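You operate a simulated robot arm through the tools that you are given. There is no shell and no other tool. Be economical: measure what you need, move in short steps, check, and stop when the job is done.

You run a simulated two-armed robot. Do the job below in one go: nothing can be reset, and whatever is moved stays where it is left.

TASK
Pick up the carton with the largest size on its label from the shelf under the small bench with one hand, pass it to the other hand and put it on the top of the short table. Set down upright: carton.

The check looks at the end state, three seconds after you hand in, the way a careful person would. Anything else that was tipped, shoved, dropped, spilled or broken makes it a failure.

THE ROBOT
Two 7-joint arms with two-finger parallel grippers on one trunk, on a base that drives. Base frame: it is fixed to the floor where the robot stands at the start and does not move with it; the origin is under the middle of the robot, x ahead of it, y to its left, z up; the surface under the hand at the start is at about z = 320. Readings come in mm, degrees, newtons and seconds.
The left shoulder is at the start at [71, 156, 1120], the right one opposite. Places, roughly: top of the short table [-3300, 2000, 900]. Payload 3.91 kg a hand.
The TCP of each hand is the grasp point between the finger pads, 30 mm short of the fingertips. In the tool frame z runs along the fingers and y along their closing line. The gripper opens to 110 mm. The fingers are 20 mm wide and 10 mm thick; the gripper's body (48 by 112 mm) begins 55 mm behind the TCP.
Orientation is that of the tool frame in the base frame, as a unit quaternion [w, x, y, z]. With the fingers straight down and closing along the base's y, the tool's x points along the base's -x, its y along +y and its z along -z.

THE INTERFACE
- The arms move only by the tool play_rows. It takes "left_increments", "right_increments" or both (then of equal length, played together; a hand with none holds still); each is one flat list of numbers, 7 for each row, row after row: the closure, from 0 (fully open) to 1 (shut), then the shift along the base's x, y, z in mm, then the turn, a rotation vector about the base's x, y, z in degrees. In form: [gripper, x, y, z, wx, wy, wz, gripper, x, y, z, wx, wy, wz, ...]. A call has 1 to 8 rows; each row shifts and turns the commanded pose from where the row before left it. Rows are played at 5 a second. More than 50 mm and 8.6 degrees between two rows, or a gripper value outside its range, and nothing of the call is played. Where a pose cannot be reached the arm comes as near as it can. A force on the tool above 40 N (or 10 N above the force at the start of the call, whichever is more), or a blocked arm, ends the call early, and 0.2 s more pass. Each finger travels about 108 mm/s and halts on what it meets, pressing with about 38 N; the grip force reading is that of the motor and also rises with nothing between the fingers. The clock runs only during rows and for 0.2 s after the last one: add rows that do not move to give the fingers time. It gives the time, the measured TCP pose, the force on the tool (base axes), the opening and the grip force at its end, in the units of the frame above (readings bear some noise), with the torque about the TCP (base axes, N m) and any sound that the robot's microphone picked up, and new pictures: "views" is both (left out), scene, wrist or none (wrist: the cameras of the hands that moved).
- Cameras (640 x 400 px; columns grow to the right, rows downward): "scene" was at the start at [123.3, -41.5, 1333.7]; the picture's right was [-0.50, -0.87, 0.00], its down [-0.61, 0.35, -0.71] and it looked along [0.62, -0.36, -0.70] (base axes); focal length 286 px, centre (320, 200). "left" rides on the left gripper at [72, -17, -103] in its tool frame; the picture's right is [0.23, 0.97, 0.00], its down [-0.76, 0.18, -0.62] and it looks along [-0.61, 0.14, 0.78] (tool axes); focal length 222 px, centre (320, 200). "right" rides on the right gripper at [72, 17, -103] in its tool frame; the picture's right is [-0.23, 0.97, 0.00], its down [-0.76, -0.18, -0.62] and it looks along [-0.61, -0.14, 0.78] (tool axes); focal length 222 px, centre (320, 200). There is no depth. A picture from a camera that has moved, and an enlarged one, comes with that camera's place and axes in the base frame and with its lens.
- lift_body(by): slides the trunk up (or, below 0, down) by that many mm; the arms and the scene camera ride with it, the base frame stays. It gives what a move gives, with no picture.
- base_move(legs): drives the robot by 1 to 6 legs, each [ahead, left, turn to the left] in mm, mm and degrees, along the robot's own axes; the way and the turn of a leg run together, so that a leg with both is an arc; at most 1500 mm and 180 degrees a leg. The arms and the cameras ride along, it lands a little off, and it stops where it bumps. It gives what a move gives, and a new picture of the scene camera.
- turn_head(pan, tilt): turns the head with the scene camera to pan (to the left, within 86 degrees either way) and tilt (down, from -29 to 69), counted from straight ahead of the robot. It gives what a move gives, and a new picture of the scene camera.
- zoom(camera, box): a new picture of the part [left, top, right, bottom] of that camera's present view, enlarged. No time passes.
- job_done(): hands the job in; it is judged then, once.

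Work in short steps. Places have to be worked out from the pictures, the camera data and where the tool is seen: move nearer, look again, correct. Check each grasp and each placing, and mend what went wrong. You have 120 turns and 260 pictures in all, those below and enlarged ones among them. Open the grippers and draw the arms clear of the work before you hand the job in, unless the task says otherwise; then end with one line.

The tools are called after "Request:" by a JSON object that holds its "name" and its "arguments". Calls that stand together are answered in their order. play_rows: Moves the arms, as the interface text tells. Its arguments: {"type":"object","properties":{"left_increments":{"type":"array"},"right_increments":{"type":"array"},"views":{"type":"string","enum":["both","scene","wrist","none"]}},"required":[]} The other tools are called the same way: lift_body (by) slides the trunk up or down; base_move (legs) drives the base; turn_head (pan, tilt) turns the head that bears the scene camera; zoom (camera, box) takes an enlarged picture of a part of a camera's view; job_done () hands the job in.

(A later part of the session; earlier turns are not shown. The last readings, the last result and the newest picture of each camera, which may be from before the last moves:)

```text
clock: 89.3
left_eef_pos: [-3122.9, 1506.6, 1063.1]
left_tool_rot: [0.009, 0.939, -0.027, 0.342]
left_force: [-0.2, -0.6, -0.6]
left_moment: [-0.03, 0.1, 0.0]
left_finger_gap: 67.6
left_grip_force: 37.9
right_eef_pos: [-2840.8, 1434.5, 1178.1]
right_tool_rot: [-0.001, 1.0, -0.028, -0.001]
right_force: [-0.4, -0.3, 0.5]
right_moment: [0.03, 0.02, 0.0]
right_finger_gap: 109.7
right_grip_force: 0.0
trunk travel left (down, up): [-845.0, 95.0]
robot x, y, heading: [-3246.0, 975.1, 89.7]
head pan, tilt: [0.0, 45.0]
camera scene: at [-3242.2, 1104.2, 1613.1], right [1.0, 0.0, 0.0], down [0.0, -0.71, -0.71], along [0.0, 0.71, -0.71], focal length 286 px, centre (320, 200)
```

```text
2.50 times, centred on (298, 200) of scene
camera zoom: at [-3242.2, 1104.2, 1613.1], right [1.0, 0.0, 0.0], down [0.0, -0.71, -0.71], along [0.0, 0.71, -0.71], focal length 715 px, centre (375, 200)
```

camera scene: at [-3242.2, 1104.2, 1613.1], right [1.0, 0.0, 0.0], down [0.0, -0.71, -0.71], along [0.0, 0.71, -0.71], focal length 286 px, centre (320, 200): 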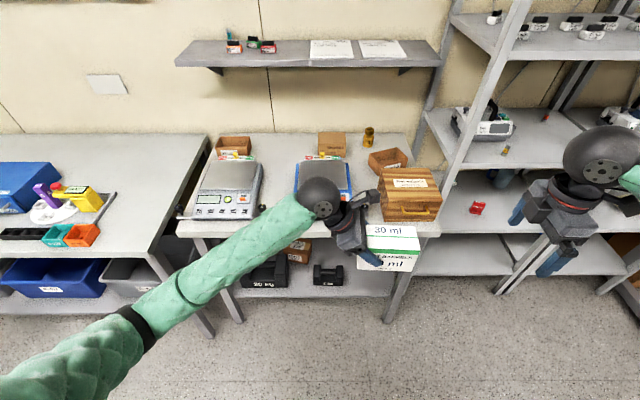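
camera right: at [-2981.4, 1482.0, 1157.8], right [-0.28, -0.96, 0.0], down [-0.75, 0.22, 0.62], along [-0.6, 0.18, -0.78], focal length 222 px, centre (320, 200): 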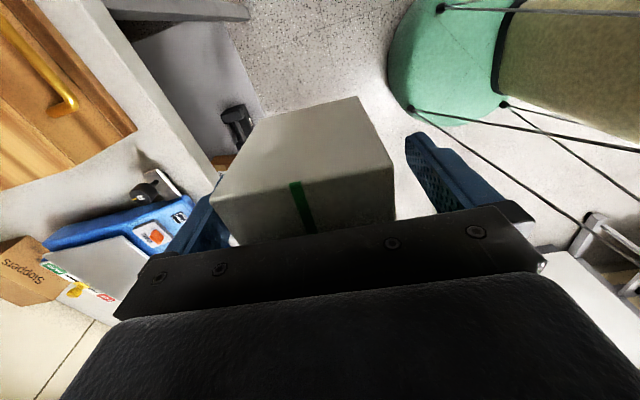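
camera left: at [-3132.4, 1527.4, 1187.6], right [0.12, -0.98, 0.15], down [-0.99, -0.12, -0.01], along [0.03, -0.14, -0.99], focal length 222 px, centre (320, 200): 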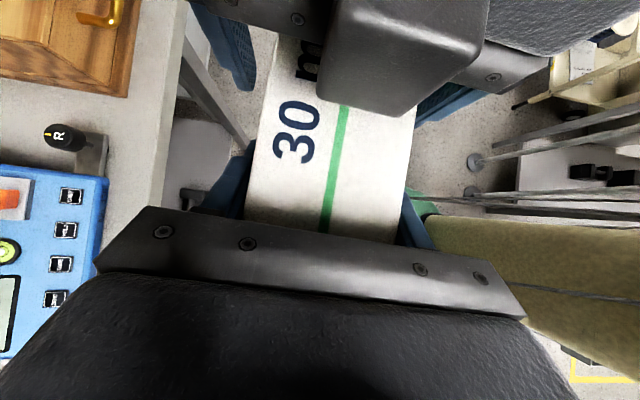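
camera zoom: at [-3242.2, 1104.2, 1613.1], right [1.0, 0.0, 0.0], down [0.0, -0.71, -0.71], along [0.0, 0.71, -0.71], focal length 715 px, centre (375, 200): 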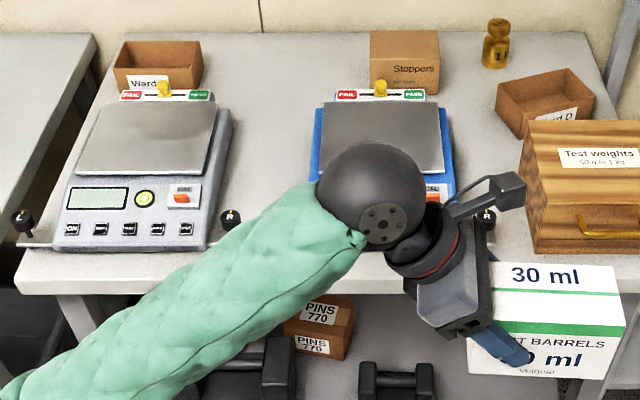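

The space between the scale bodies runs x ≈ -3470 to -3335, centred at -3402, open behind y ≈ 1770. I now swing the left hand smoothly by 93° so the carton's long side runs along y, moving it to the left over the gap.

Request:
{"name": "play_rows", "arguments": {"left_increments": [1, -8, 0, 4, 0, 0, 4, 1, -16, 0, 4, 0, 0, 6, 1, -20, 0, 4, 0, 0, 6.5, 1, -20, 0, 4, 0, 0, 6.5, 1, -20, 0, 4, 0, 0, 6.5, 1, -20, 0, 0, 0, 0, 6.5, 1, -16, 0, 0, 0, 0, 6, 1, -10, 0, 0, 0, 0, 4.6], "views": "scene"}}

Request:
{"name": "play_rows", "arguments": {"left_increments": [1, -8, 0, 0, 0, 0, 4, 1, -16, 0, 0, 0, 0, 6, 1, -20, 0, 0, 0, 0, 6.5, 1, -20, 0, 0, 0, 0, 6.5, 1, -20, 0, 0, 0, 0, 6.5, 1, -20, 0, 0, 0, 0, 6.5, 1, -16, 0, 0, 0, 0, 6, 1, -10, 0, 0, 0, 0, 4.6], "views": "both"}}

```text
clock: 91.1
left_eef_pos: [-3252.5, 1508.6, 1082.2]
left_tool_rot: [-0.126, 0.873, 0.347, 0.319]
left_force: [-0.3, 0.7, -2.0]
left_moment: [-0.08, 0.06, -0.02]
left_finger_gap: 67.9
left_grip_force: 37.8
right_eef_pos: [-2839.7, 1435.0, 1177.8]
right_tool_rot: [0.0, 1.0, -0.029, -0.001]
right_force: [-0.4, -0.5, 0.6]
right_moment: [0.0, 0.04, 0.0]
right_finger_gap: 109.9
right_grip_force: 0.0
trunk travel left (down, up): [-845.0, 95.0]
robot x, y, heading: [-3248.4, 977.8, 89.8]
head pan, tilt: [0.0, 45.0]
camera scene: at [-3241.6, 1106.9, 1612.9], right [1.0, 0.0, 0.0], down [0.0, -0.71, -0.71], along [0.0, 0.71, -0.71], focal length 286 px, centre (320, 200)
```

scene: 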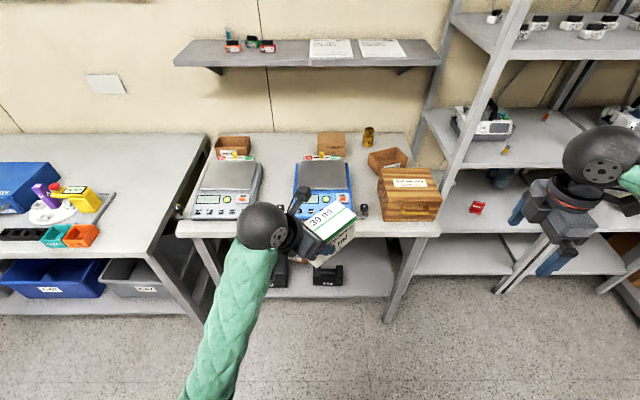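

```text
clock: 92.5
left_eef_pos: [-3407.3, 1514.4, 1074.7]
left_tool_rot: [-0.276, 0.756, 0.559, 0.201]
left_force: [0.2, -0.2, -2.8]
left_moment: [-0.1, 0.01, 0.02]
left_finger_gap: 67.6
left_grip_force: 38.3
right_eef_pos: [-2839.9, 1436.1, 1177.5]
right_tool_rot: [0.0, 1.0, -0.028, 0.0]
right_force: [-0.2, 0.0, 0.3]
right_moment: [0.01, 0.04, 0.01]
right_finger_gap: 110.0
right_grip_force: 0.0
trunk travel left (down, up): [-845.0, 95.0]
robot x, y, heading: [-3243.2, 976.5, 89.8]
head pan, tilt: [0.0, 45.0]
stopped in row 6 (left hand): the arm was blocked; the commanded pose is now the measured one
camera scene: at [-3242.2, 1106.6, 1612.9], right [1.0, 0.0, 0.0], down [0.0, -0.71, -0.71], along [0.0, 0.71, -0.71], focal length 286 px, centre (320, 200)
camera left: at [-3401.8, 1505.2, 1200.6], right [1.0, -0.05, -0.05], down [-0.05, -1.0, -0.02], along [-0.05, 0.03, -1.0], focal length 222 px, centre (320, 200)
```

scene: 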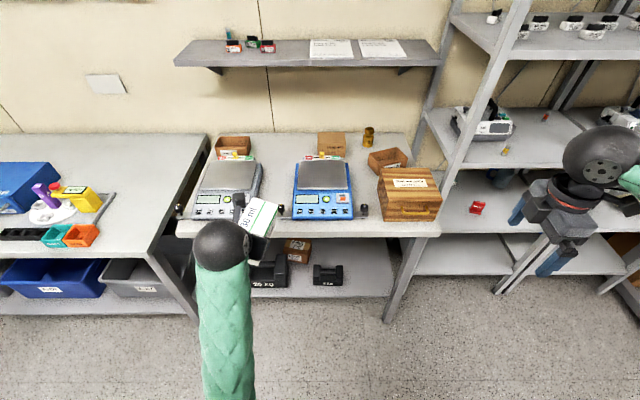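
left: 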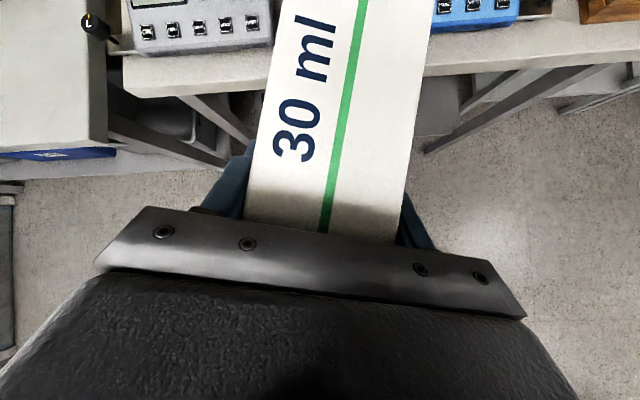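

The left wrist reached a joint limit, which left the carton slightly rolled but still held. I undo part of the turn to bring the carton upright again; the base's own turn will provide the rest.

Request:
{"name": "play_rows", "arguments": {"left_increments": [1, 2, -4, 5, -0.57, -2.75, -3, 1, 3, -6, 5, -0.57, -2.75, -3, 1, 3, -6, 5, -0.57, -2.75, -3, 1, 2, -4, 2, -0.57, -2.75, -3, 1, 0, 0, 0, 0, 0, 0], "views": "both"}}

```text
clock: 93.0
left_eef_pos: [-3460.8, 1508.2, 1058.1]
left_tool_rot: [-0.29, 0.794, 0.512, 0.15]
left_force: [0.0, 0.4, -2.7]
left_moment: [-0.14, 0.01, -0.01]
left_finger_gap: 67.9
left_grip_force: 37.6
left hand out of reach, approached as far as the arm can: row 1, 2
right_eef_pos: [-2843.1, 1436.0, 1178.8]
right_tool_rot: [0.0, 1.0, -0.029, 0.0]
right_force: [1.4, 0.3, -0.5]
right_moment: [0.03, -0.01, 0.02]
right_finger_gap: 109.7
right_grip_force: 0.0
trunk travel left (down, up): [-845.0, 95.0]
robot x, y, heading: [-3241.5, 978.5, 89.9]
head pan, tilt: [0.0, 45.0]
stopped in row 2 (left hand): the arm was blocked; the commanded pose is now the measured one
camera scene: at [-3244.1, 1107.1, 1612.9], right [1.0, 0.0, 0.0], down [0.0, -0.71, -0.71], along [0.0, 0.71, -0.71], focal length 286 px, centre (320, 200)
camera left: at [-3438.2, 1502.5, 1183.3], right [0.97, -0.14, -0.18], down [-0.13, -0.99, 0.03], along [-0.18, 0.0, -0.98], focal length 222 px, centre (320, 200)
```

scene: 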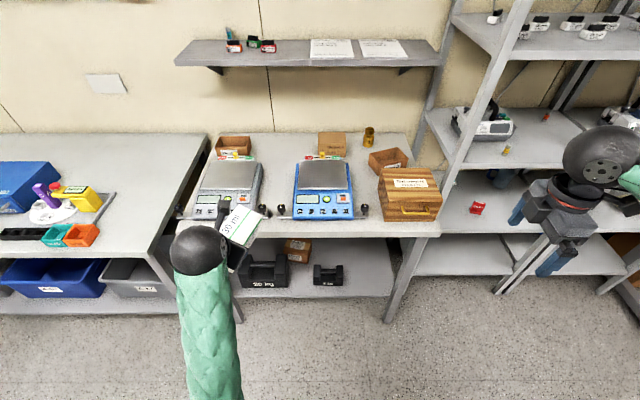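
left: 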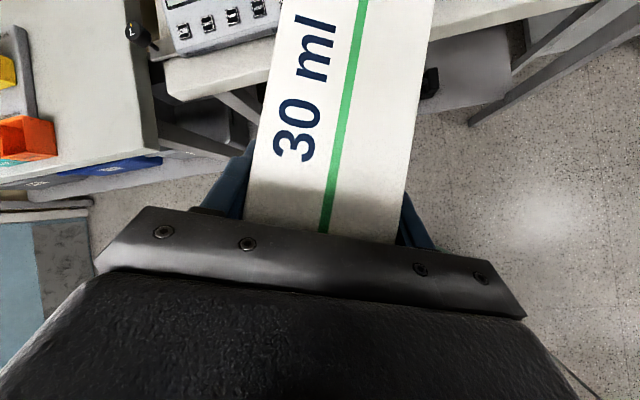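

The solver drifted at the limit. I move back to the right while un-turning towards a clean, upright pose.

Request:
{"name": "play_rows", "arguments": {"left_increments": [1, 14, 0, 5, -0.4, -2.2, -2, 1, 24, 0, 5, -0.6, -3.7, -3.4, 1, 26, 0, 5, -0.6, -3.7, -3.4, 1, 26, 0, 5, -0.6, -3.7, -3.4, 1, 24, 0, 4, -0.6, -3.7, -3.4, 1, 17, 0, 0, -0.2, -1.6, -1.3, 1, 0, 0, 0, 0, 0, 0], "views": "both"}}

```text
clock: 93.5
left_eef_pos: [-3498.3, 1503.7, 1052.0]
left_tool_rot: [-0.308, 0.824, 0.465, 0.094]
left_force: [0.3, 0.5, -3.3]
left_moment: [-0.11, 0.02, -0.01]
left_finger_gap: 67.8
left_grip_force: 38.1
right_eef_pos: [-2842.6, 1436.3, 1177.3]
right_tool_rot: [0.0, 1.0, -0.029, 0.0]
right_force: [-1.0, 0.7, 0.5]
right_moment: [0.01, -0.03, 0.01]
right_finger_gap: 110.0
right_grip_force: 0.0
trunk travel left (down, up): [-845.0, 95.0]
robot x, y, heading: [-3246.7, 973.5, 89.8]
head pan, tilt: [0.0, 45.0]
stopped in row 2 (left hand): the arm was blocked; the commanded pose is now the measured one
camera scene: at [-3244.7, 1107.4, 1612.9], right [1.0, 0.0, 0.0], down [0.0, -0.71, -0.71], along [0.0, 0.71, -0.71], focal length 286 px, centre (320, 200)
camera left: at [-3458.8, 1499.5, 1172.1], right [0.93, -0.21, -0.31], down [-0.19, -0.98, 0.08], along [-0.32, -0.02, -0.95], focal length 222 px, centre (320, 200)
```

scene: 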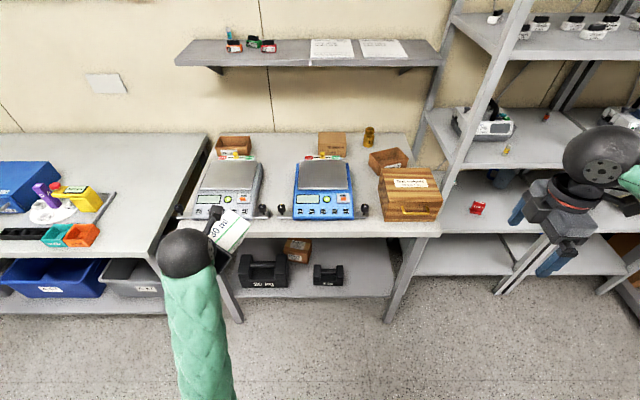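
left: 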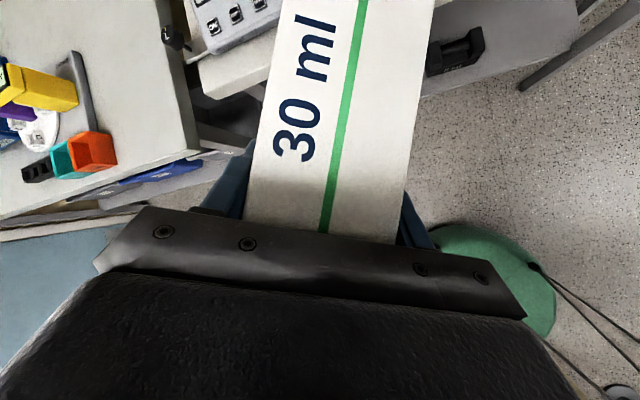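

The hand drifts contrary to the command, so I stop and test with a still row and one very small step.

Request:
{"name": "play_rows", "arguments": {"left_increments": [1, 0, 0, 0, 0, 0, 0, 1, 0, 0, 0, 0, 0, 0], "views": "none"}}

Request:
{"name": "play_rows", "arguments": {"left_increments": [1, 4, 0, 0, 0, 0, 0, 1, 4, 0, 0, 0, 0, 0], "views": "none"}}

```text
clock: 94.1
left_eef_pos: [-3496.9, 1503.1, 1051.5]
left_tool_rot: [-0.307, 0.825, 0.464, 0.097]
left_force: [0.1, -0.3, -2.9]
left_moment: [-0.1, 0.03, 0.01]
left_finger_gap: 67.5
left_grip_force: 38.0
right_eef_pos: [-2841.1, 1436.9, 1177.9]
right_tool_rot: [0.0, 1.0, -0.029, 0.0]
right_force: [0.3, -0.1, -0.4]
right_moment: [0.0, 0.0, 0.04]
right_finger_gap: 110.1
right_grip_force: 0.1
trunk travel left (down, up): [-845.0, 95.0]
robot x, y, heading: [-3244.2, 977.9, 89.9]
head pan, tilt: [0.0, 45.0]
```

```text
clock: 94.7
left_eef_pos: [-3513.6, 1502.2, 1050.7]
left_tool_rot: [-0.325, 0.831, 0.448, 0.061]
left_force: [-0.2, 1.0, -2.6]
left_moment: [-0.08, 0.04, 0.01]
left_finger_gap: 67.7
left_grip_force: 37.8
right_eef_pos: [-2840.7, 1436.4, 1177.3]
right_tool_rot: [-0.001, 1.0, -0.027, 0.0]
right_force: [0.6, 0.7, -0.4]
right_moment: [-0.03, 0.0, -0.01]
right_finger_gap: 110.0
right_grip_force: 0.0
trunk travel left (down, up): [-845.0, 95.0]
robot x, y, heading: [-3250.2, 977.0, 89.8]
head pan, tilt: [0.0, 45.0]
```

A +x step still drifts left. I test a small step up, and a small step back towards the robot, to find a direction that tracks.

Request:
{"name": "play_rows", "arguments": {"left_increments": [1, 0, 0, 4, 0, 0, 0], "views": "none"}}

Request:
{"name": "play_rows", "arguments": {"left_increments": [1, 0, 4, 0, 0, 0, 0], "views": "none"}}

Request:
{"name": "play_rows", "arguments": {"left_increments": [1, -4, 0, 0, 0, 0, 0], "views": "none"}}

```text
clock: 95.2
left_eef_pos: [-3556.0, 1499.7, 1055.9]
left_tool_rot: [-0.35, 0.839, 0.418, 0.003]
left_force: [0.0, -0.5, -2.0]
left_moment: [-0.13, 0.02, -0.01]
left_finger_gap: 67.8
left_grip_force: 38.4
right_eef_pos: [-2842.0, 1436.9, 1178.0]
right_tool_rot: [0.0, 1.0, -0.028, -0.001]
right_force: [-0.2, 0.2, 0.7]
right_moment: [0.02, -0.01, -0.04]
right_finger_gap: 110.1
right_grip_force: 0.1
trunk travel left (down, up): [-845.0, 95.0]
robot x, y, heading: [-3246.6, 977.8, 89.5]
head pan, tilt: [0.0, 45.0]
stopped in row 1 (left hand): the arm was blocked; the commanded pose is now the measured one
```

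```text
clock: 95.5
left_eef_pos: [-3563.7, 1500.2, 1051.5]
left_tool_rot: [-0.351, 0.842, 0.41, -0.015]
left_force: [0.0, -0.6, -3.4]
left_moment: [-0.08, -0.01, -0.02]
left_finger_gap: 68.0
left_grip_force: 38.0
right_eef_pos: [-2839.1, 1437.1, 1177.9]
right_tool_rot: [0.0, 1.0, -0.029, 0.0]
right_force: [-0.9, 0.2, 0.3]
right_moment: [-0.01, 0.01, 0.04]
right_finger_gap: 109.9
right_grip_force: 0.1
trunk travel left (down, up): [-845.0, 95.0]
robot x, y, heading: [-3246.7, 976.8, 89.8]
head pan, tilt: [0.0, 45.0]
```

```text
clock: 96.0
left_eef_pos: [-3577.3, 1497.7, 1054.4]
left_tool_rot: [-0.356, 0.842, 0.404, -0.028]
left_force: [0.1, 0.1, -2.1]
left_moment: [-0.09, 0.03, 0.01]
left_finger_gap: 67.7
left_grip_force: 38.2
right_eef_pos: [-2839.8, 1436.6, 1178.5]
right_tool_rot: [-0.001, 1.0, -0.028, 0.0]
right_force: [-0.2, 0.2, -0.3]
right_moment: [0.01, 0.01, 0.0]
right_finger_gap: 110.3
right_grip_force: 0.1
trunk travel left (down, up): [-845.0, 95.0]
robot x, y, heading: [-3243.2, 980.0, 89.8]
head pan, tilt: [0.0, 45.0]
```

I look at the arm to understand its configuration.

Request:
{"name": "turn_head", "arguments": {"pan": 25, "tilt": 50}}

```text
clock: 96.8
left_eef_pos: [-3579.2, 1499.6, 1055.3]
left_tool_rot: [-0.359, 0.841, 0.404, -0.028]
left_force: [0.1, -0.1, -2.3]
left_moment: [-0.09, 0.03, -0.01]
left_finger_gap: 67.6
left_grip_force: 37.9
right_eef_pos: [-2839.9, 1436.9, 1177.9]
right_tool_rot: [-0.001, 1.0, -0.029, 0.0]
right_force: [-0.3, 0.3, 0.2]
right_moment: [0.01, 0.03, 0.0]
right_finger_gap: 110.0
right_grip_force: 0.0
trunk travel left (down, up): [-845.0, 95.0]
robot x, y, heading: [-3248.8, 973.1, 90.1]
head pan, tilt: [25.0, 50.0]
camera scene: at [-3275.0, 1096.0, 1606.0], right [0.91, 0.42, 0.0], down [0.32, -0.7, -0.64], along [-0.27, 0.58, -0.77], focal length 286 px, centre (320, 200)
```

scene: 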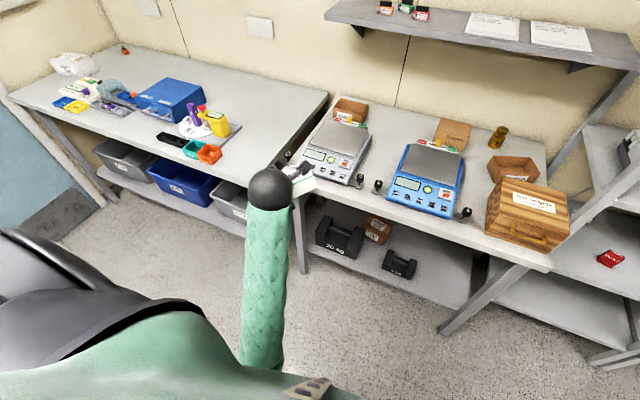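

The arm seems to be at a joint limit and being pulled to another configuration. I test a pure roll about the tool axis in the sense that should unwind the last joint.

Request:
{"name": "play_rows", "arguments": {"left_increments": [1, 0, 0, 0, -0.67, 1.15, -1.49], "views": "none"}}

Request:
{"name": "play_rows", "arguments": {"left_increments": [1, 0, 0, 0, -1.34, 2.3, -2.98], "views": "none"}}

```text
clock: 97.4
left_eef_pos: [-3585.8, 1498.1, 1054.7]
left_tool_rot: [-0.36, 0.849, 0.384, -0.045]
left_force: [-0.1, -0.1, -3.1]
left_moment: [-0.1, 0.02, 0.01]
left_finger_gap: 67.9
left_grip_force: 38.4
right_eef_pos: [-2840.9, 1436.8, 1178.2]
right_tool_rot: [0.0, 1.0, -0.028, 0.0]
right_force: [1.2, -0.6, 0.1]
right_moment: [0.03, 0.04, 0.02]
right_finger_gap: 110.3
right_grip_force: 0.1
trunk travel left (down, up): [-845.0, 95.0]
robot x, y, heading: [-3243.5, 973.8, 89.8]
head pan, tilt: [25.0, 50.0]
stopped in row 1 (left hand): the arm was blocked; the commanded pose is now the measured one
```

```text
clock: 97.8
left_eef_pos: [-3587.9, 1496.9, 1054.5]
left_tool_rot: [-0.359, 0.862, 0.352, -0.06]
left_force: [0.4, 0.2, -3.7]
left_moment: [-0.1, 0.02, -0.02]
left_finger_gap: 67.9
left_grip_force: 38.1
right_eef_pos: [-2841.7, 1437.2, 1178.6]
right_tool_rot: [0.0, 1.0, -0.029, 0.0]
right_force: [-0.8, -0.2, -0.4]
right_moment: [-0.02, 0.0, 0.0]
right_finger_gap: 109.9
right_grip_force: 0.1
trunk travel left (down, up): [-845.0, 95.0]
robot x, y, heading: [-3244.2, 977.0, 89.8]
head pan, tilt: [25.0, 50.0]
```

Unwinding tracks well, with almost no drift. I continue a few degrees more.

Request:
{"name": "play_rows", "arguments": {"left_increments": [1, 0, 0, 0, -1.42, 2.31, -2.94, 1, 0, 0, 0, -1.42, 2.31, -2.94, 1, 0, 0, 0, -1.42, 2.31, -2.94, 1, 0, 0, 0, 0, 0, 0], "views": "none"}}

Request:
{"name": "play_rows", "arguments": {"left_increments": [1, 5, 0, 0, 0, 0, 0, 1, 5, 0, 0, 0, 0, 0], "views": "none"}}

```text
clock: 98.8
left_eef_pos: [-3593.4, 1496.7, 1054.9]
left_tool_rot: [-0.35, 0.895, 0.256, -0.104]
left_force: [-1.0, 0.2, -3.2]
left_moment: [-0.08, 0.01, -0.01]
left_finger_gap: 67.5
left_grip_force: 37.7
right_eef_pos: [-2840.7, 1436.4, 1178.6]
right_tool_rot: [0.0, 1.0, -0.028, 0.0]
right_force: [0.1, 0.3, -0.1]
right_moment: [0.01, -0.01, 0.02]
right_finger_gap: 110.0
right_grip_force: 0.1
trunk travel left (down, up): [-845.0, 95.0]
robot x, y, heading: [-3243.7, 978.5, 89.7]
head pan, tilt: [25.0, 50.0]
```

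```text
clock: 99.6
left_eef_pos: [-3606.1, 1494.3, 1061.8]
left_tool_rot: [-0.358, 0.892, 0.24, -0.138]
left_force: [-0.5, 1.0, -3.4]
left_moment: [-0.07, 0.01, -0.01]
left_finger_gap: 67.8
left_grip_force: 38.6
right_eef_pos: [-2841.3, 1437.9, 1178.1]
right_tool_rot: [0.0, 1.0, -0.029, 0.0]
right_force: [-0.9, 0.0, -0.7]
right_moment: [-0.01, 0.03, 0.0]
right_finger_gap: 109.9
right_grip_force: 0.0
trunk travel left (down, up): [-845.0, 95.0]
robot x, y, heading: [-3247.5, 976.0, 89.7]
head pan, tilt: [25.0, 50.0]
stopped in row 2 (left hand): the arm was blocked; the commanded pose is now the measured one
```

The arm is folded too close to the body (elbow limit). I back the base away from the table by 200 mm so I can extend the arm in free space.

Request:
{"name": "base_move", "arguments": {"legs": [[-200, 0, 0]]}}

Request:
{"name": "play_rows", "arguments": {"left_increments": [1, 0, 5, 0, 0, 0, 0, 1, 0, 8, 0, 0, 0, 0, 1, 0, 10, 0, 0, 0, 0, 1, 0, 10, 0, 0, 0, 0, 1, 0, 8, 0, 0, 0, 0], "views": "scene"}}

```text
clock: 100.8
left_eef_pos: [-3599.2, 1407.0, 1064.7]
left_tool_rot: [-0.364, 0.895, 0.222, -0.133]
left_force: [0.9, -0.7, -2.0]
left_moment: [-0.09, 0.01, 0.0]
left_finger_gap: 68.1
left_grip_force: 38.1
right_eef_pos: [-2835.4, 1318.4, 1178.1]
right_tool_rot: [-0.002, 0.999, -0.049, -0.004]
right_force: [1.6, -1.2, -1.2]
right_moment: [0.04, 0.04, 0.0]
right_finger_gap: 109.8
right_grip_force: 0.0
trunk travel left (down, up): [-845.0, 95.0]
robot x, y, heading: [-3265.9, 878.8, 87.3]
head pan, tilt: [25.0, 50.0]
stopped in leg 1: the robot was blocked; the commanded pose is now the measured one
camera scene: at [-3281.4, 993.7, 1606.6], right [0.92, 0.38, 0.0], down [0.29, -0.71, -0.65], along [-0.25, 0.6, -0.76], focal length 286 px, centre (320, 200)
```

scene: 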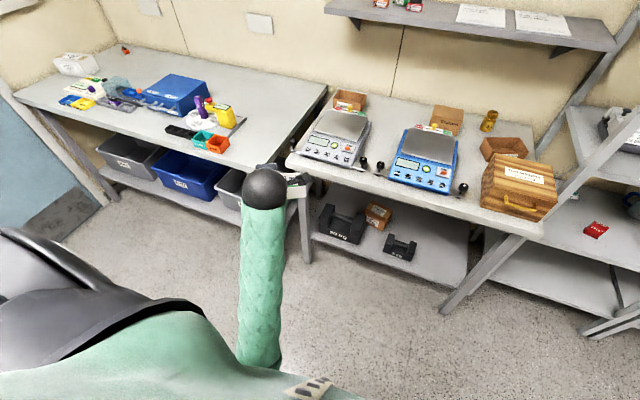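

```text
clock: 102.2
left_eef_pos: [-3650.5, 1450.2, 1069.8]
left_tool_rot: [-0.369, 0.888, 0.197, -0.193]
left_force: [-0.2, -0.6, -2.3]
left_moment: [-0.07, 0.01, -0.01]
left_finger_gap: 67.8
left_grip_force: 38.5
right_eef_pos: [-2843.2, 1324.7, 1178.4]
right_tool_rot: [0.0, 0.999, -0.048, -0.002]
right_force: [0.3, -0.2, 0.1]
right_moment: [0.0, 0.01, -0.01]
right_finger_gap: 110.2
right_grip_force: 0.0
trunk travel left (down, up): [-845.0, 95.0]
robot x, y, heading: [-3265.3, 877.7, 87.6]
head pan, tilt: [25.0, 50.0]
stopped in row 5 (left hand): the arm was blocked; the commanded pose is now the measured one
camera scene: at [-3290.4, 1000.6, 1605.9], right [0.92, 0.38, 0.0], down [0.29, -0.71, -0.64], along [-0.25, 0.59, -0.77], focal length 286 px, centre (320, 200)
```

scene: 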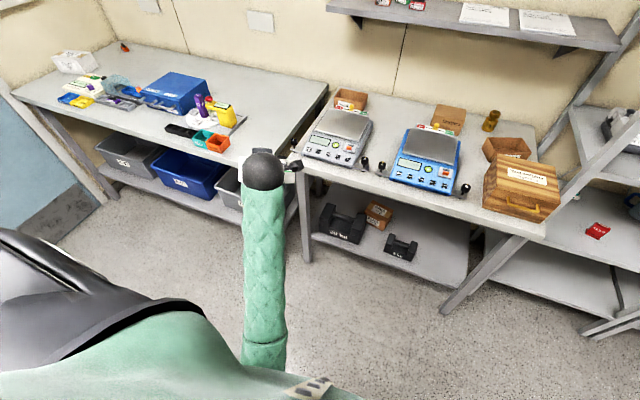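

The base touched something behind after about 100 mm. I move forward slightly off the contact and look at what is there.

Request:
{"name": "base_move", "arguments": {"legs": [[50, 0, 2]]}}

Request:
{"name": "turn_head", "arguments": {"pan": 86, "tilt": 50}}

Request:
{"name": "turn_head", "arguments": {"pan": -86, "tilt": 50}}

```text
clock: 103.2
left_eef_pos: [-3668.4, 1482.7, 1070.7]
left_tool_rot: [-0.365, 0.884, 0.213, -0.201]
left_force: [-1.0, 0.2, -1.3]
left_moment: [-0.09, -0.02, -0.04]
left_finger_gap: 68.0
left_grip_force: 38.2
right_eef_pos: [-2858.5, 1386.3, 1178.2]
right_tool_rot: [0.0, 1.0, -0.03, -0.001]
right_force: [-0.3, -0.1, 0.6]
right_moment: [0.01, 0.01, -0.05]
right_finger_gap: 110.3
right_grip_force: 0.0
trunk travel left (down, up): [-845.0, 95.0]
robot x, y, heading: [-3262.1, 923.6, 89.5]
head pan, tilt: [25.0, 50.0]
camera scene: at [-3292.8, 1046.5, 1606.2], right [0.91, 0.42, 0.0], down [0.32, -0.7, -0.64], along [-0.27, 0.58, -0.77], focal length 286 px, centre (320, 200)
```

scene: 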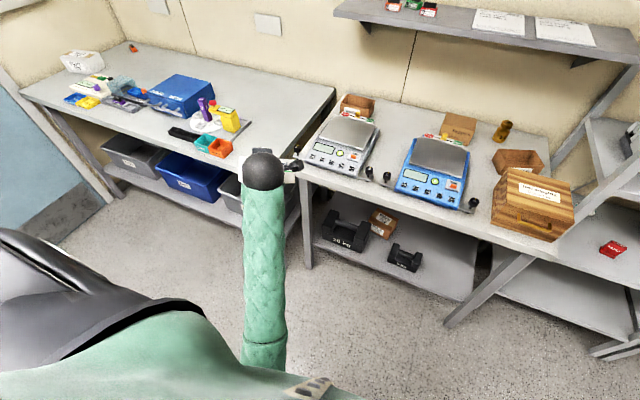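

```text
clock: 104.5
left_eef_pos: [-3669.3, 1483.5, 1071.3]
left_tool_rot: [-0.366, 0.884, 0.213, -0.2]
left_force: [0.3, -0.4, -2.6]
left_moment: [-0.13, 0.02, -0.01]
left_finger_gap: 67.8
left_grip_force: 37.9
right_eef_pos: [-2858.1, 1386.9, 1178.3]
right_tool_rot: [0.0, 1.0, -0.031, -0.001]
right_force: [-0.7, -0.2, 0.5]
right_moment: [0.0, -0.01, -0.01]
right_finger_gap: 109.6
right_grip_force: 0.0
trunk travel left (down, up): [-845.0, 95.0]
robot x, y, heading: [-3261.9, 927.1, 89.7]
head pan, tilt: [85.9, 50.0]
camera scene: at [-3337.6, 984.0, 1606.0], right [0.08, 1.0, 0.0], down [0.76, -0.06, -0.64], along [-0.64, 0.05, -0.77], focal length 286 px, centre (320, 200)
```

scene: 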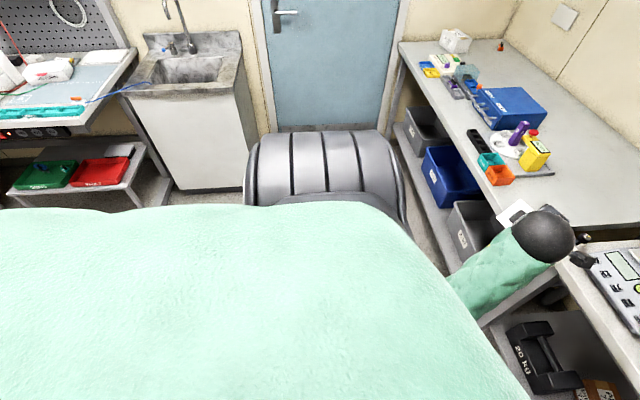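

```text
clock: 107.1
left_eef_pos: [-3669.6, 1484.8, 1070.3]
left_tool_rot: [-0.365, 0.884, 0.213, -0.2]
left_force: [0.5, -0.3, -2.6]
left_moment: [-0.09, 0.01, -0.01]
left_finger_gap: 67.9
left_grip_force: 37.8
right_eef_pos: [-2858.3, 1388.2, 1177.9]
right_tool_rot: [0.0, 1.0, -0.031, -0.001]
right_force: [0.1, -0.5, -0.3]
right_moment: [0.01, -0.02, 0.01]
right_finger_gap: 110.2
right_grip_force: 0.0
trunk travel left (down, up): [-845.0, 95.0]
robot x, y, heading: [-3263.0, 929.7, 89.6]
head pan, tilt: [-85.9, 50.0]
camera scene: at [-3184.0, 982.4, 1606.0], right [0.06, -1.0, 0.0], down [-0.76, -0.05, -0.64], along [0.64, 0.04, -0.77], focal length 286 px, centre (320, 200)
```

scene: 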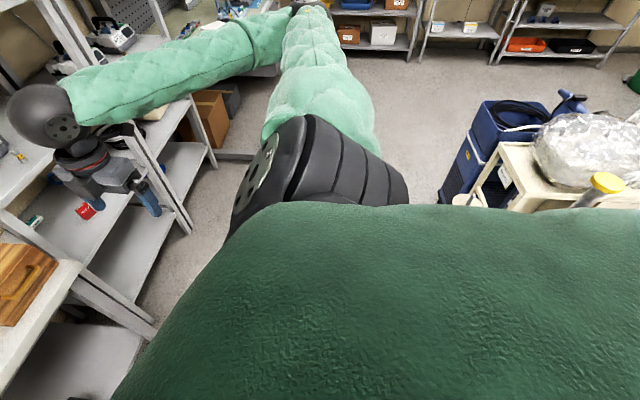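

The trolley is behind me, so I stay forward of it. Since rolling about the tool axis tracked well, I unwind the hand's roll further before trying to translate.

Request:
{"name": "play_rows", "arguments": {"left_increments": [1, 0, 0, 0, -2, 2.2, -2.6, 1, 0, 0, 0, -2.55, 2.8, -3.27, 1, 0, 0, 0, -2.55, 2.8, -3.27, 1, 0, 0, 0, -2.55, 2.8, -3.27, 1, 0, 0, 0, -2.55, 2.8, -3.27], "views": "none"}}

Request:
{"name": "play_rows", "arguments": {"left_increments": [1, 0, 5, 0, 0, 0, 0], "views": "none"}}

Request:
{"name": "turn_head", "arguments": {"pan": 25, "tilt": 50}}

```text
clock: 108.3
left_eef_pos: [-3692.1, 1477.1, 1073.2]
left_tool_rot: [-0.308, 0.902, 0.011, -0.302]
left_force: [-0.3, -0.3, -3.2]
left_moment: [-0.07, 0.04, 0.03]
left_finger_gap: 67.9
left_grip_force: 38.1
right_eef_pos: [-2858.7, 1386.9, 1177.7]
right_tool_rot: [0.0, 1.0, -0.031, -0.001]
right_force: [0.7, -0.2, -1.1]
right_moment: [0.02, -0.02, 0.05]
right_finger_gap: 110.2
right_grip_force: 0.0
trunk travel left (down, up): [-845.0, 95.0]
robot x, y, heading: [-3258.5, 925.8, 89.8]
head pan, tilt: [-85.9, 50.0]
```

```text
clock: 108.9
left_eef_pos: [-3701.6, 1482.7, 1077.3]
left_tool_rot: [-0.308, 0.899, 0.009, -0.313]
left_force: [-0.2, -0.1, -2.2]
left_moment: [-0.06, 0.0, -0.01]
left_finger_gap: 67.6
left_grip_force: 37.6
right_eef_pos: [-2857.5, 1388.5, 1176.8]
right_tool_rot: [0.0, 1.0, -0.031, -0.001]
right_force: [0.3, 0.3, 0.5]
right_moment: [-0.04, 0.0, -0.02]
right_finger_gap: 110.1
right_grip_force: 0.1
trunk travel left (down, up): [-845.0, 95.0]
robot x, y, heading: [-3263.5, 927.2, 89.6]
head pan, tilt: [-85.9, 50.0]
stopped in row 1 (left hand): the arm was blocked; the commanded pose is now the measured one
```

```text
clock: 110.8
left_eef_pos: [-3699.4, 1482.8, 1079.6]
left_tool_rot: [-0.308, 0.899, 0.007, -0.313]
left_force: [0.7, -0.3, -3.5]
left_moment: [-0.1, -0.02, -0.02]
left_finger_gap: 67.8
left_grip_force: 38.4
right_eef_pos: [-2858.6, 1388.3, 1178.1]
right_tool_rot: [0.0, 1.0, -0.031, 0.0]
right_force: [-0.5, -0.2, -0.5]
right_moment: [0.03, -0.01, -0.02]
right_finger_gap: 110.0
right_grip_force: 0.2
trunk travel left (down, up): [-845.0, 95.0]
robot x, y, heading: [-3264.7, 927.2, 89.6]
head pan, tilt: [25.0, 50.0]
camera scene: at [-3292.9, 1047.6, 1606.0], right [0.91, 0.42, 0.0], down [0.32, -0.7, -0.64], along [-0.27, 0.58, -0.77], focal length 286 px, centre (320, 200)
```

scene: 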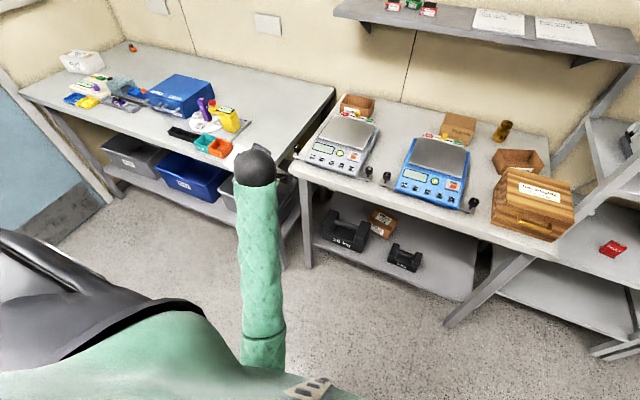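

I rotate towards the arm's natural starting orientation, since the unwinding sense tracks; the carton stays gripped and will be brought upright again afterwards.

Request:
{"name": "play_rows", "arguments": {"left_increments": [1, 0, 0, 0, -1.5, 0, -2.2, 1, 0, 0, 0, -2.83, 0, -4.13, 1, 0, 0, 0, -2.83, 0, -4.13, 1, 0, 0, 0, -2.83, 0, -4.13, 1, 0, 0, 0, -2.83, 0, -4.13, 1, 0, 0, 0, -2.83, 0, -4.13], "views": "scene"}}

```text
clock: 112.2
left_eef_pos: [-3698.7, 1483.6, 1077.7]
left_tool_rot: [-0.239, 0.917, -0.211, -0.241]
left_force: [0.2, -0.2, -2.7]
left_moment: [-0.05, 0.03, 0.01]
left_finger_gap: 67.9
left_grip_force: 37.9
right_eef_pos: [-2857.6, 1387.6, 1177.5]
right_tool_rot: [-0.001, 1.0, -0.031, -0.001]
right_force: [-0.4, 0.4, 0.7]
right_moment: [0.01, 0.0, 0.01]
right_finger_gap: 110.1
right_grip_force: 0.1
trunk travel left (down, up): [-845.0, 95.0]
robot x, y, heading: [-3262.7, 927.3, 89.5]
head pan, tilt: [25.0, 50.0]
camera scene: at [-3292.8, 1047.9, 1606.0], right [0.91, 0.42, 0.0], down [0.32, -0.7, -0.64], along [-0.27, 0.58, -0.77], focal length 286 px, centre (320, 200)
```

scene: 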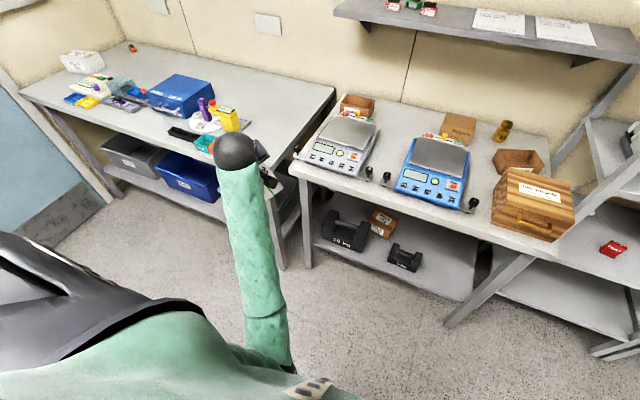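

That tracked perfectly and the position held. I test a translation to the right now.

Request:
{"name": "play_rows", "arguments": {"left_increments": [1, 4, 0, 0, -2, 0, -3, 1, 8, 0, 0, -2, 0, -3, 1, 10, 0, 0, -2, 0, -3, 1, 10, 0, 0, -2, 0, -3, 1, 10, 0, 0, -2, 0, -3], "views": "scene"}}

```text
clock: 113.4
left_eef_pos: [-3658.3, 1480.8, 1077.6]
left_tool_rot: [-0.187, 0.898, -0.349, -0.19]
left_force: [-0.3, -0.5, -2.5]
left_moment: [-0.02, 0.0, -0.01]
left_finger_gap: 67.7
left_grip_force: 38.0
right_eef_pos: [-2859.1, 1387.3, 1177.4]
right_tool_rot: [0.001, 1.0, -0.031, 0.0]
right_force: [0.3, -0.1, -0.5]
right_moment: [0.04, 0.0, -0.02]
right_finger_gap: 110.3
right_grip_force: 0.1
trunk travel left (down, up): [-845.0, 95.0]
robot x, y, heading: [-3263.5, 929.1, 89.4]
head pan, tilt: [25.0, 50.0]
camera scene: at [-3292.8, 1047.6, 1606.0], right [0.91, 0.42, 0.0], down [0.32, -0.7, -0.64], along [-0.27, 0.58, -0.77], focal length 286 px, centre (320, 200)
```

scene: 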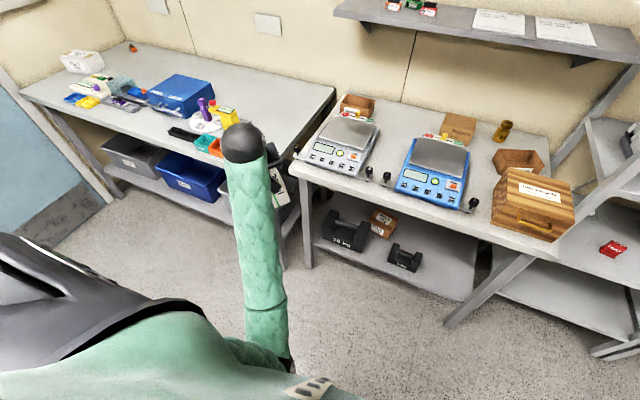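

Full control is back. I now bring the left hand back towards the robot's right-front to a clean pose (carton level, hand pointing right), which is known to be reachable.

Request:
{"name": "play_rows", "arguments": {"left_increments": [1, 10, -1, 1, -1, -1.6, 0.9, 1, 18, -1, 1, -1.53, -2.51, 1.36, 1, 22, -1, 1, -1.53, -2.51, 1.36, 1, 22, -1, 1, -1.53, -2.51, 1.36, 1, 22, -1, 1, -1.53, -2.51, 1.36, 1, 22, -1, 1, -1.53, -2.51, 1.36, 1, 22, -1, 1, -1.53, -2.51, 1.36, 1, 18, -1, 1, -1.53, -2.51, 1.36], "views": "scene"}}

```text
clock: 114.3
left_eef_pos: [-3686.0, 1465.5, 1098.9]
left_tool_rot: [-0.123, 0.917, -0.31, -0.218]
left_force: [-0.9, -0.4, -2.7]
left_moment: [0.02, 0.02, 0.03]
left_finger_gap: 67.6
left_grip_force: 38.0
left hand out of reach, approached as far as the arm can: row 4
right_eef_pos: [-2858.0, 1388.7, 1177.7]
right_tool_rot: [0.0, 1.0, -0.03, -0.001]
right_force: [-0.8, 0.1, -0.5]
right_moment: [-0.03, -0.04, 0.03]
right_finger_gap: 110.1
right_grip_force: 0.1
trunk travel left (down, up): [-845.0, 95.0]
robot x, y, heading: [-3259.9, 926.9, 89.4]
head pan, tilt: [25.0, 50.0]
stopped in row 4 (left hand): the arm was blocked; the commanded pose is now the measured one
camera scene: at [-3293.6, 1048.3, 1605.9], right [0.91, 0.42, 0.0], down [0.32, -0.7, -0.64], along [-0.27, 0.58, -0.77], focal length 286 px, centre (320, 200)
```

scene: 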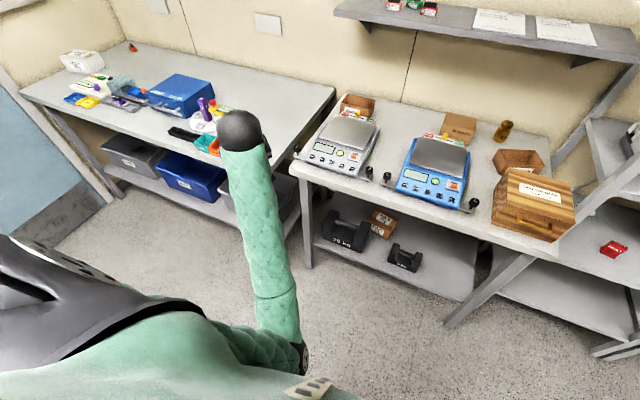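

The elbow has swung inwards. Rotations towards the natural (tool-down) orientation track well, so I go all the way to it and rise, aiming to return the arm to its starting posture.

Request:
{"name": "play_rows", "arguments": {"left_increments": [1, 0, 0, 3, -1.5, -0.4, -2.6, 1, 3, 0, 5, -2.9, -0.81, -5.15, 1, 5, 0, 5, -2.9, -0.81, -5.15, 1, 5, 0, 5, -2.9, -0.81, -5.15, 1, 5, 0, 5, -2.9, -0.81, -5.15, 1, 5, 0, 5, -2.9, -0.81, -5.15, 1, 5, 0, 5, -2.9, -0.81, -5.15, 1, 5, 0, 5, -2.9, -0.81, -5.15], "views": "none"}}

Request:
{"name": "play_rows", "arguments": {"left_increments": [1, 5, 0, 10, -2.9, -0.81, -5.15, 1, 8, 3, 15, -2.9, -0.81, -5.15, 1, 10, 5, 15, -1.5, -0.4, -2.6, 1, 10, 5, 15, 0, 0, 0, 1, 10, 5, 15, 0, 0, 0, 1, 10, 5, 15, 0, 0, 0], "views": "both"}}

```text
clock: 115.0
left_eef_pos: [-3751.2, 1449.9, 1141.8]
left_tool_rot: [-0.06, 0.89, -0.376, -0.251]
left_force: [-0.3, -0.6, -3.0]
left_moment: [0.02, -0.01, 0.0]
left_finger_gap: 67.9
left_grip_force: 37.8
right_eef_pos: [-2857.6, 1387.9, 1177.7]
right_tool_rot: [0.0, 1.0, -0.029, -0.002]
right_force: [-0.4, 0.4, 1.0]
right_moment: [0.01, -0.01, 0.0]
right_finger_gap: 109.9
right_grip_force: 0.0
trunk travel left (down, up): [-845.0, 95.0]
robot x, y, heading: [-3261.3, 922.9, 89.6]
head pan, tilt: [25.0, 50.0]
stopped in row 3 (left hand): the arm was blocked; the commanded pose is now the measured one
```

```text
clock: 116.6
left_eef_pos: [-3763.2, 1464.8, 1239.7]
left_tool_rot: [-0.013, 0.855, -0.459, -0.241]
left_force: [0.2, -0.5, -2.1]
left_moment: [0.04, -0.03, 0.03]
left_finger_gap: 67.8
left_grip_force: 37.8
left hand out of reach, approached as far as the arm can: row 5, 6
right_eef_pos: [-2859.0, 1387.2, 1177.4]
right_tool_rot: [0.0, 1.0, -0.029, -0.002]
right_force: [-0.2, -0.3, 0.0]
right_moment: [0.03, 0.0, -0.02]
right_finger_gap: 110.1
right_grip_force: 0.1
trunk travel left (down, up): [-845.0, 95.0]
robot x, y, heading: [-3262.7, 926.4, 90.0]
head pan, tilt: [25.0, 50.0]
stopped in row 6 (left hand): the arm was blocked; the commanded pose is now the measured one
camera scene: at [-3293.3, 1047.4, 1606.0], right [0.91, 0.42, 0.0], down [0.32, -0.7, -0.64], along [-0.27, 0.58, -0.77], focal length 286 px, centre (320, 200)
camera left: at [-3673.8, 1393.9, 1297.0], right [-0.66, -0.74, 0.1], down [-0.24, 0.34, 0.91], along [-0.71, 0.58, -0.41], focal length 222 px, centre (320, 200)
```

scene: 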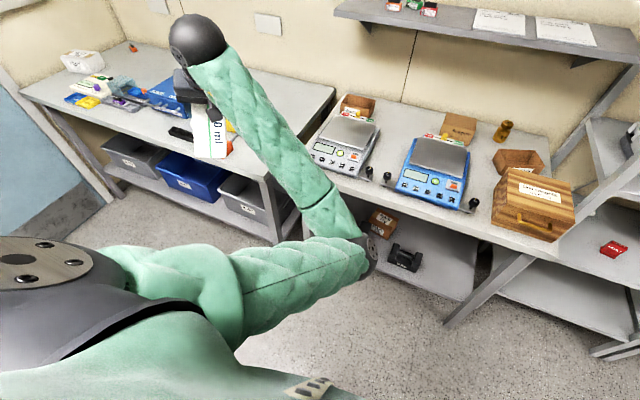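
left: 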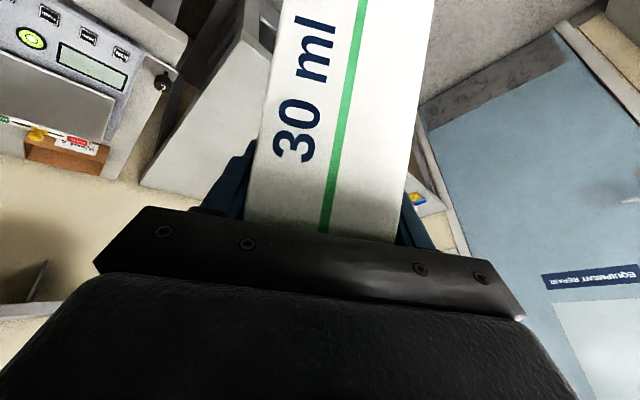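

The left elbow is now folded inwards. The carton can be brought level from here with a 66° turn of the hand, fingers pointing back towards me. I try that in place in free space.

Request:
{"name": "play_rows", "arguments": {"left_increments": [1, 0, 0, 0, -1.5, -1.3, 0, 1, 0, 0, 0, -3, -2.64, 0, 1, 0, 0, 0, -3, -2.64, 0, 1, 0, 0, 0, -3, -2.64, 0, 1, 0, 0, 0, -3, -2.64, 0, 1, 0, 0, 0, -3, -2.64, 0], "views": "scene"}}

```text
clock: 118.0
left_eef_pos: [-3761.0, 1467.2, 1239.3]
left_tool_rot: [0.052, 0.871, -0.485, -0.06]
left_force: [0.5, -0.1, -2.2]
left_moment: [0.07, 0.01, -0.02]
left_finger_gap: 67.8
left_grip_force: 38.2
right_eef_pos: [-2857.0, 1388.5, 1178.2]
right_tool_rot: [0.0, 1.0, -0.029, -0.002]
right_force: [0.2, -0.2, 0.7]
right_moment: [-0.01, -0.03, 0.01]
right_finger_gap: 109.9
right_grip_force: 0.0
trunk travel left (down, up): [-845.0, 95.0]
robot x, y, heading: [-3263.2, 924.0, 89.6]
head pan, tilt: [25.0, 50.0]
camera scene: at [-3293.3, 1047.9, 1605.9], right [0.91, 0.42, 0.0], down [0.32, -0.7, -0.64], along [-0.27, 0.58, -0.77], focal length 286 px, centre (320, 200)
```

scene: 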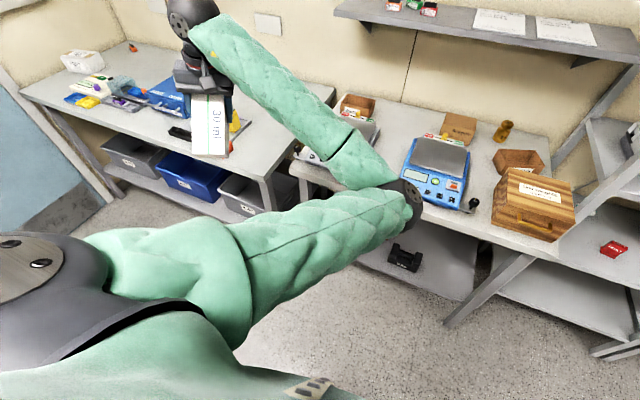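

It tracks well. I continue the rest of this turn.

Request:
{"name": "play_rows", "arguments": {"left_increments": [1, 0, 0, 0, -3, -2.64, 0, 1, 0, 0, 0, -4, -3.5, 0, 1, 0, 0, 0, -4, -3.5, 0, 1, 0, 0, 0, -4, -3.5, 0, 1, 0, 0, 0, -4, -3.5, 0, 1, 0, 0, 0, -4, -3.5, 0, 1, 0, 0, 0, -4, -3.5, 0, 1, 0, 0, 0, -4, -3.5, 0], "views": "both"}}

```text
clock: 119.8
left_eef_pos: [-3767.8, 1465.1, 1238.2]
left_tool_rot: [0.168, 0.815, -0.482, 0.273]
left_force: [-0.3, -0.1, -2.3]
left_moment: [0.07, 0.06, 0.01]
left_finger_gap: 68.1
left_grip_force: 38.6
left hand out of reach, approached as far as the arm can: row 1, 2
right_eef_pos: [-2858.6, 1387.7, 1178.4]
right_tool_rot: [0.0, 1.0, -0.029, -0.001]
right_force: [-0.7, -0.2, 0.4]
right_moment: [-0.01, -0.02, 0.0]
right_finger_gap: 110.0
right_grip_force: 0.2
trunk travel left (down, up): [-845.0, 95.0]
robot x, y, heading: [-3264.6, 925.5, 89.4]
head pan, tilt: [25.0, 50.0]
camera scene: at [-3293.5, 1047.8, 1605.9], right [0.91, 0.42, 0.0], down [0.32, -0.7, -0.64], along [-0.27, 0.58, -0.77], focal length 286 px, centre (320, 200)
camera left: at [-3754.1, 1479.0, 1364.1], right [-0.77, -0.62, 0.15], down [-0.63, 0.78, 0.04], along [-0.14, -0.07, -0.99], focal length 222 px, centre (320, 200)
```

scene: 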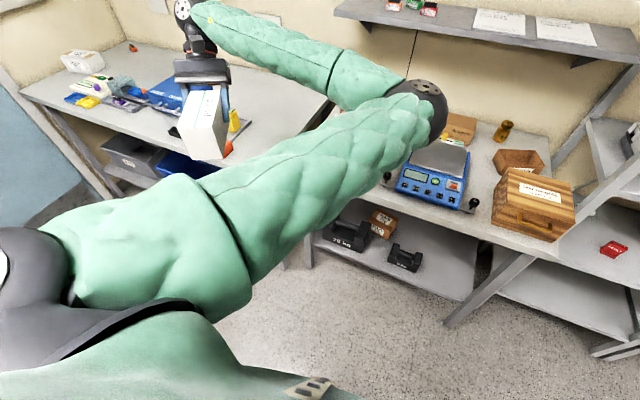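
left: 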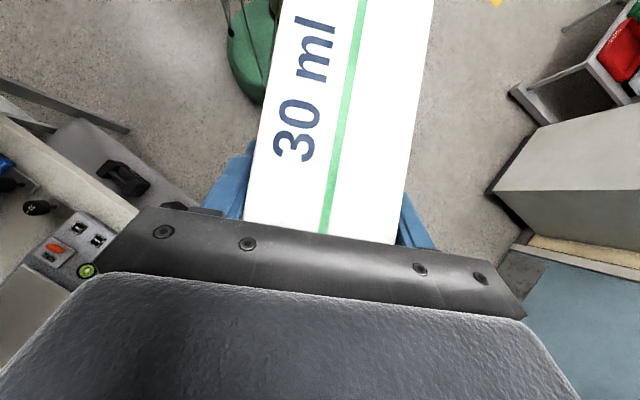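

The carton is upright again in the left hand, and the elbow has swung up. Now I try yawing the hand back towards pointing right while moving right, in small steps.

Request:
{"name": "play_rows", "arguments": {"left_increments": [1, 4, 0, 0, 0, 0, 2, 1, 8, 0, 0, 0, 0, 4, 1, 10, 0, 0, 0, 0, 4, 1, 10, 0, 0, 0, 0, 4, 1, 10, 0, 0, 0, 0, 4], "views": "scene"}}

```text
clock: 121.0
left_eef_pos: [-3748.6, 1455.8, 1236.7]
left_tool_rot: [0.13, 0.879, -0.348, 0.297]
left_force: [-0.3, -0.4, -3.5]
left_moment: [0.06, 0.06, 0.03]
left_finger_gap: 67.8
left_grip_force: 38.2
left hand out of reach, approached as far as the arm can: row 3, 5
right_eef_pos: [-2860.2, 1386.5, 1178.9]
right_tool_rot: [-0.001, 1.0, -0.03, -0.001]
right_force: [-0.1, -0.7, -0.1]
right_moment: [0.01, -0.01, -0.01]
right_finger_gap: 109.9
right_grip_force: 0.1
trunk travel left (down, up): [-845.0, 95.0]
robot x, y, heading: [-3263.0, 926.1, 89.5]
head pan, tilt: [25.0, 50.0]
camera scene: at [-3294.8, 1045.4, 1606.2], right [0.91, 0.42, 0.0], down [0.32, -0.7, -0.64], along [-0.27, 0.59, -0.77], focal length 286 px, centre (320, 200)
```

scene: 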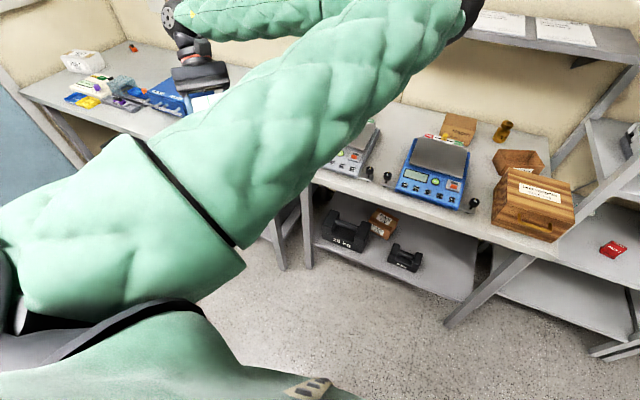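

The yaw tracks and the elbow keeps swinging up and over. I continue with small steps, extending slightly forward.

Request:
{"name": "play_rows", "arguments": {"left_increments": [1, 4, 3, 0, 0, 0, 3, 1, 6, 5, 0, 0, 0, 4, 1, 6, 5, 0, 0, 0, 4, 1, 6, 5, 0, 0, 0, 4, 1, 6, 5, 0, 0, 0, 4], "views": "scene"}}

```text
clock: 122.2
left_eef_pos: [-3722.6, 1479.4, 1236.4]
left_tool_rot: [0.073, 0.927, -0.198, 0.311]
left_force: [-0.5, 0.3, -3.6]
left_moment: [0.07, 0.13, -0.01]
left_finger_gap: 67.7
left_grip_force: 38.0
right_eef_pos: [-2858.1, 1386.5, 1178.3]
right_tool_rot: [0.0, 1.0, -0.03, -0.001]
right_force: [0.7, -1.4, 0.1]
right_moment: [0.04, 0.0, 0.01]
right_finger_gap: 109.8
right_grip_force: 0.1
trunk travel left (down, up): [-845.0, 95.0]
robot x, y, heading: [-3262.0, 924.5, 89.6]
head pan, tilt: [25.0, 50.0]
camera scene: at [-3293.2, 1047.3, 1606.0], right [0.91, 0.42, 0.0], down [0.32, -0.7, -0.64], along [-0.27, 0.58, -0.77], focal length 286 px, centre (320, 200)
```

scene: 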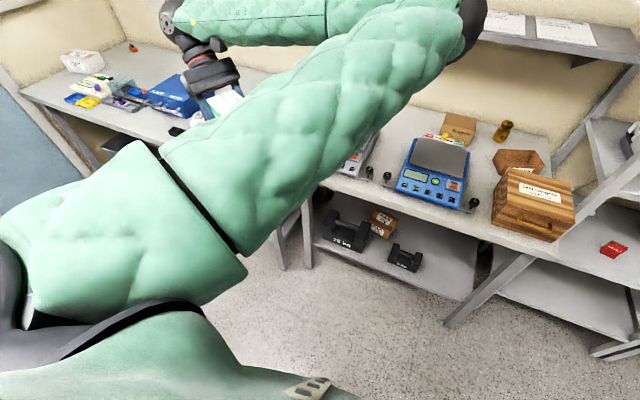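

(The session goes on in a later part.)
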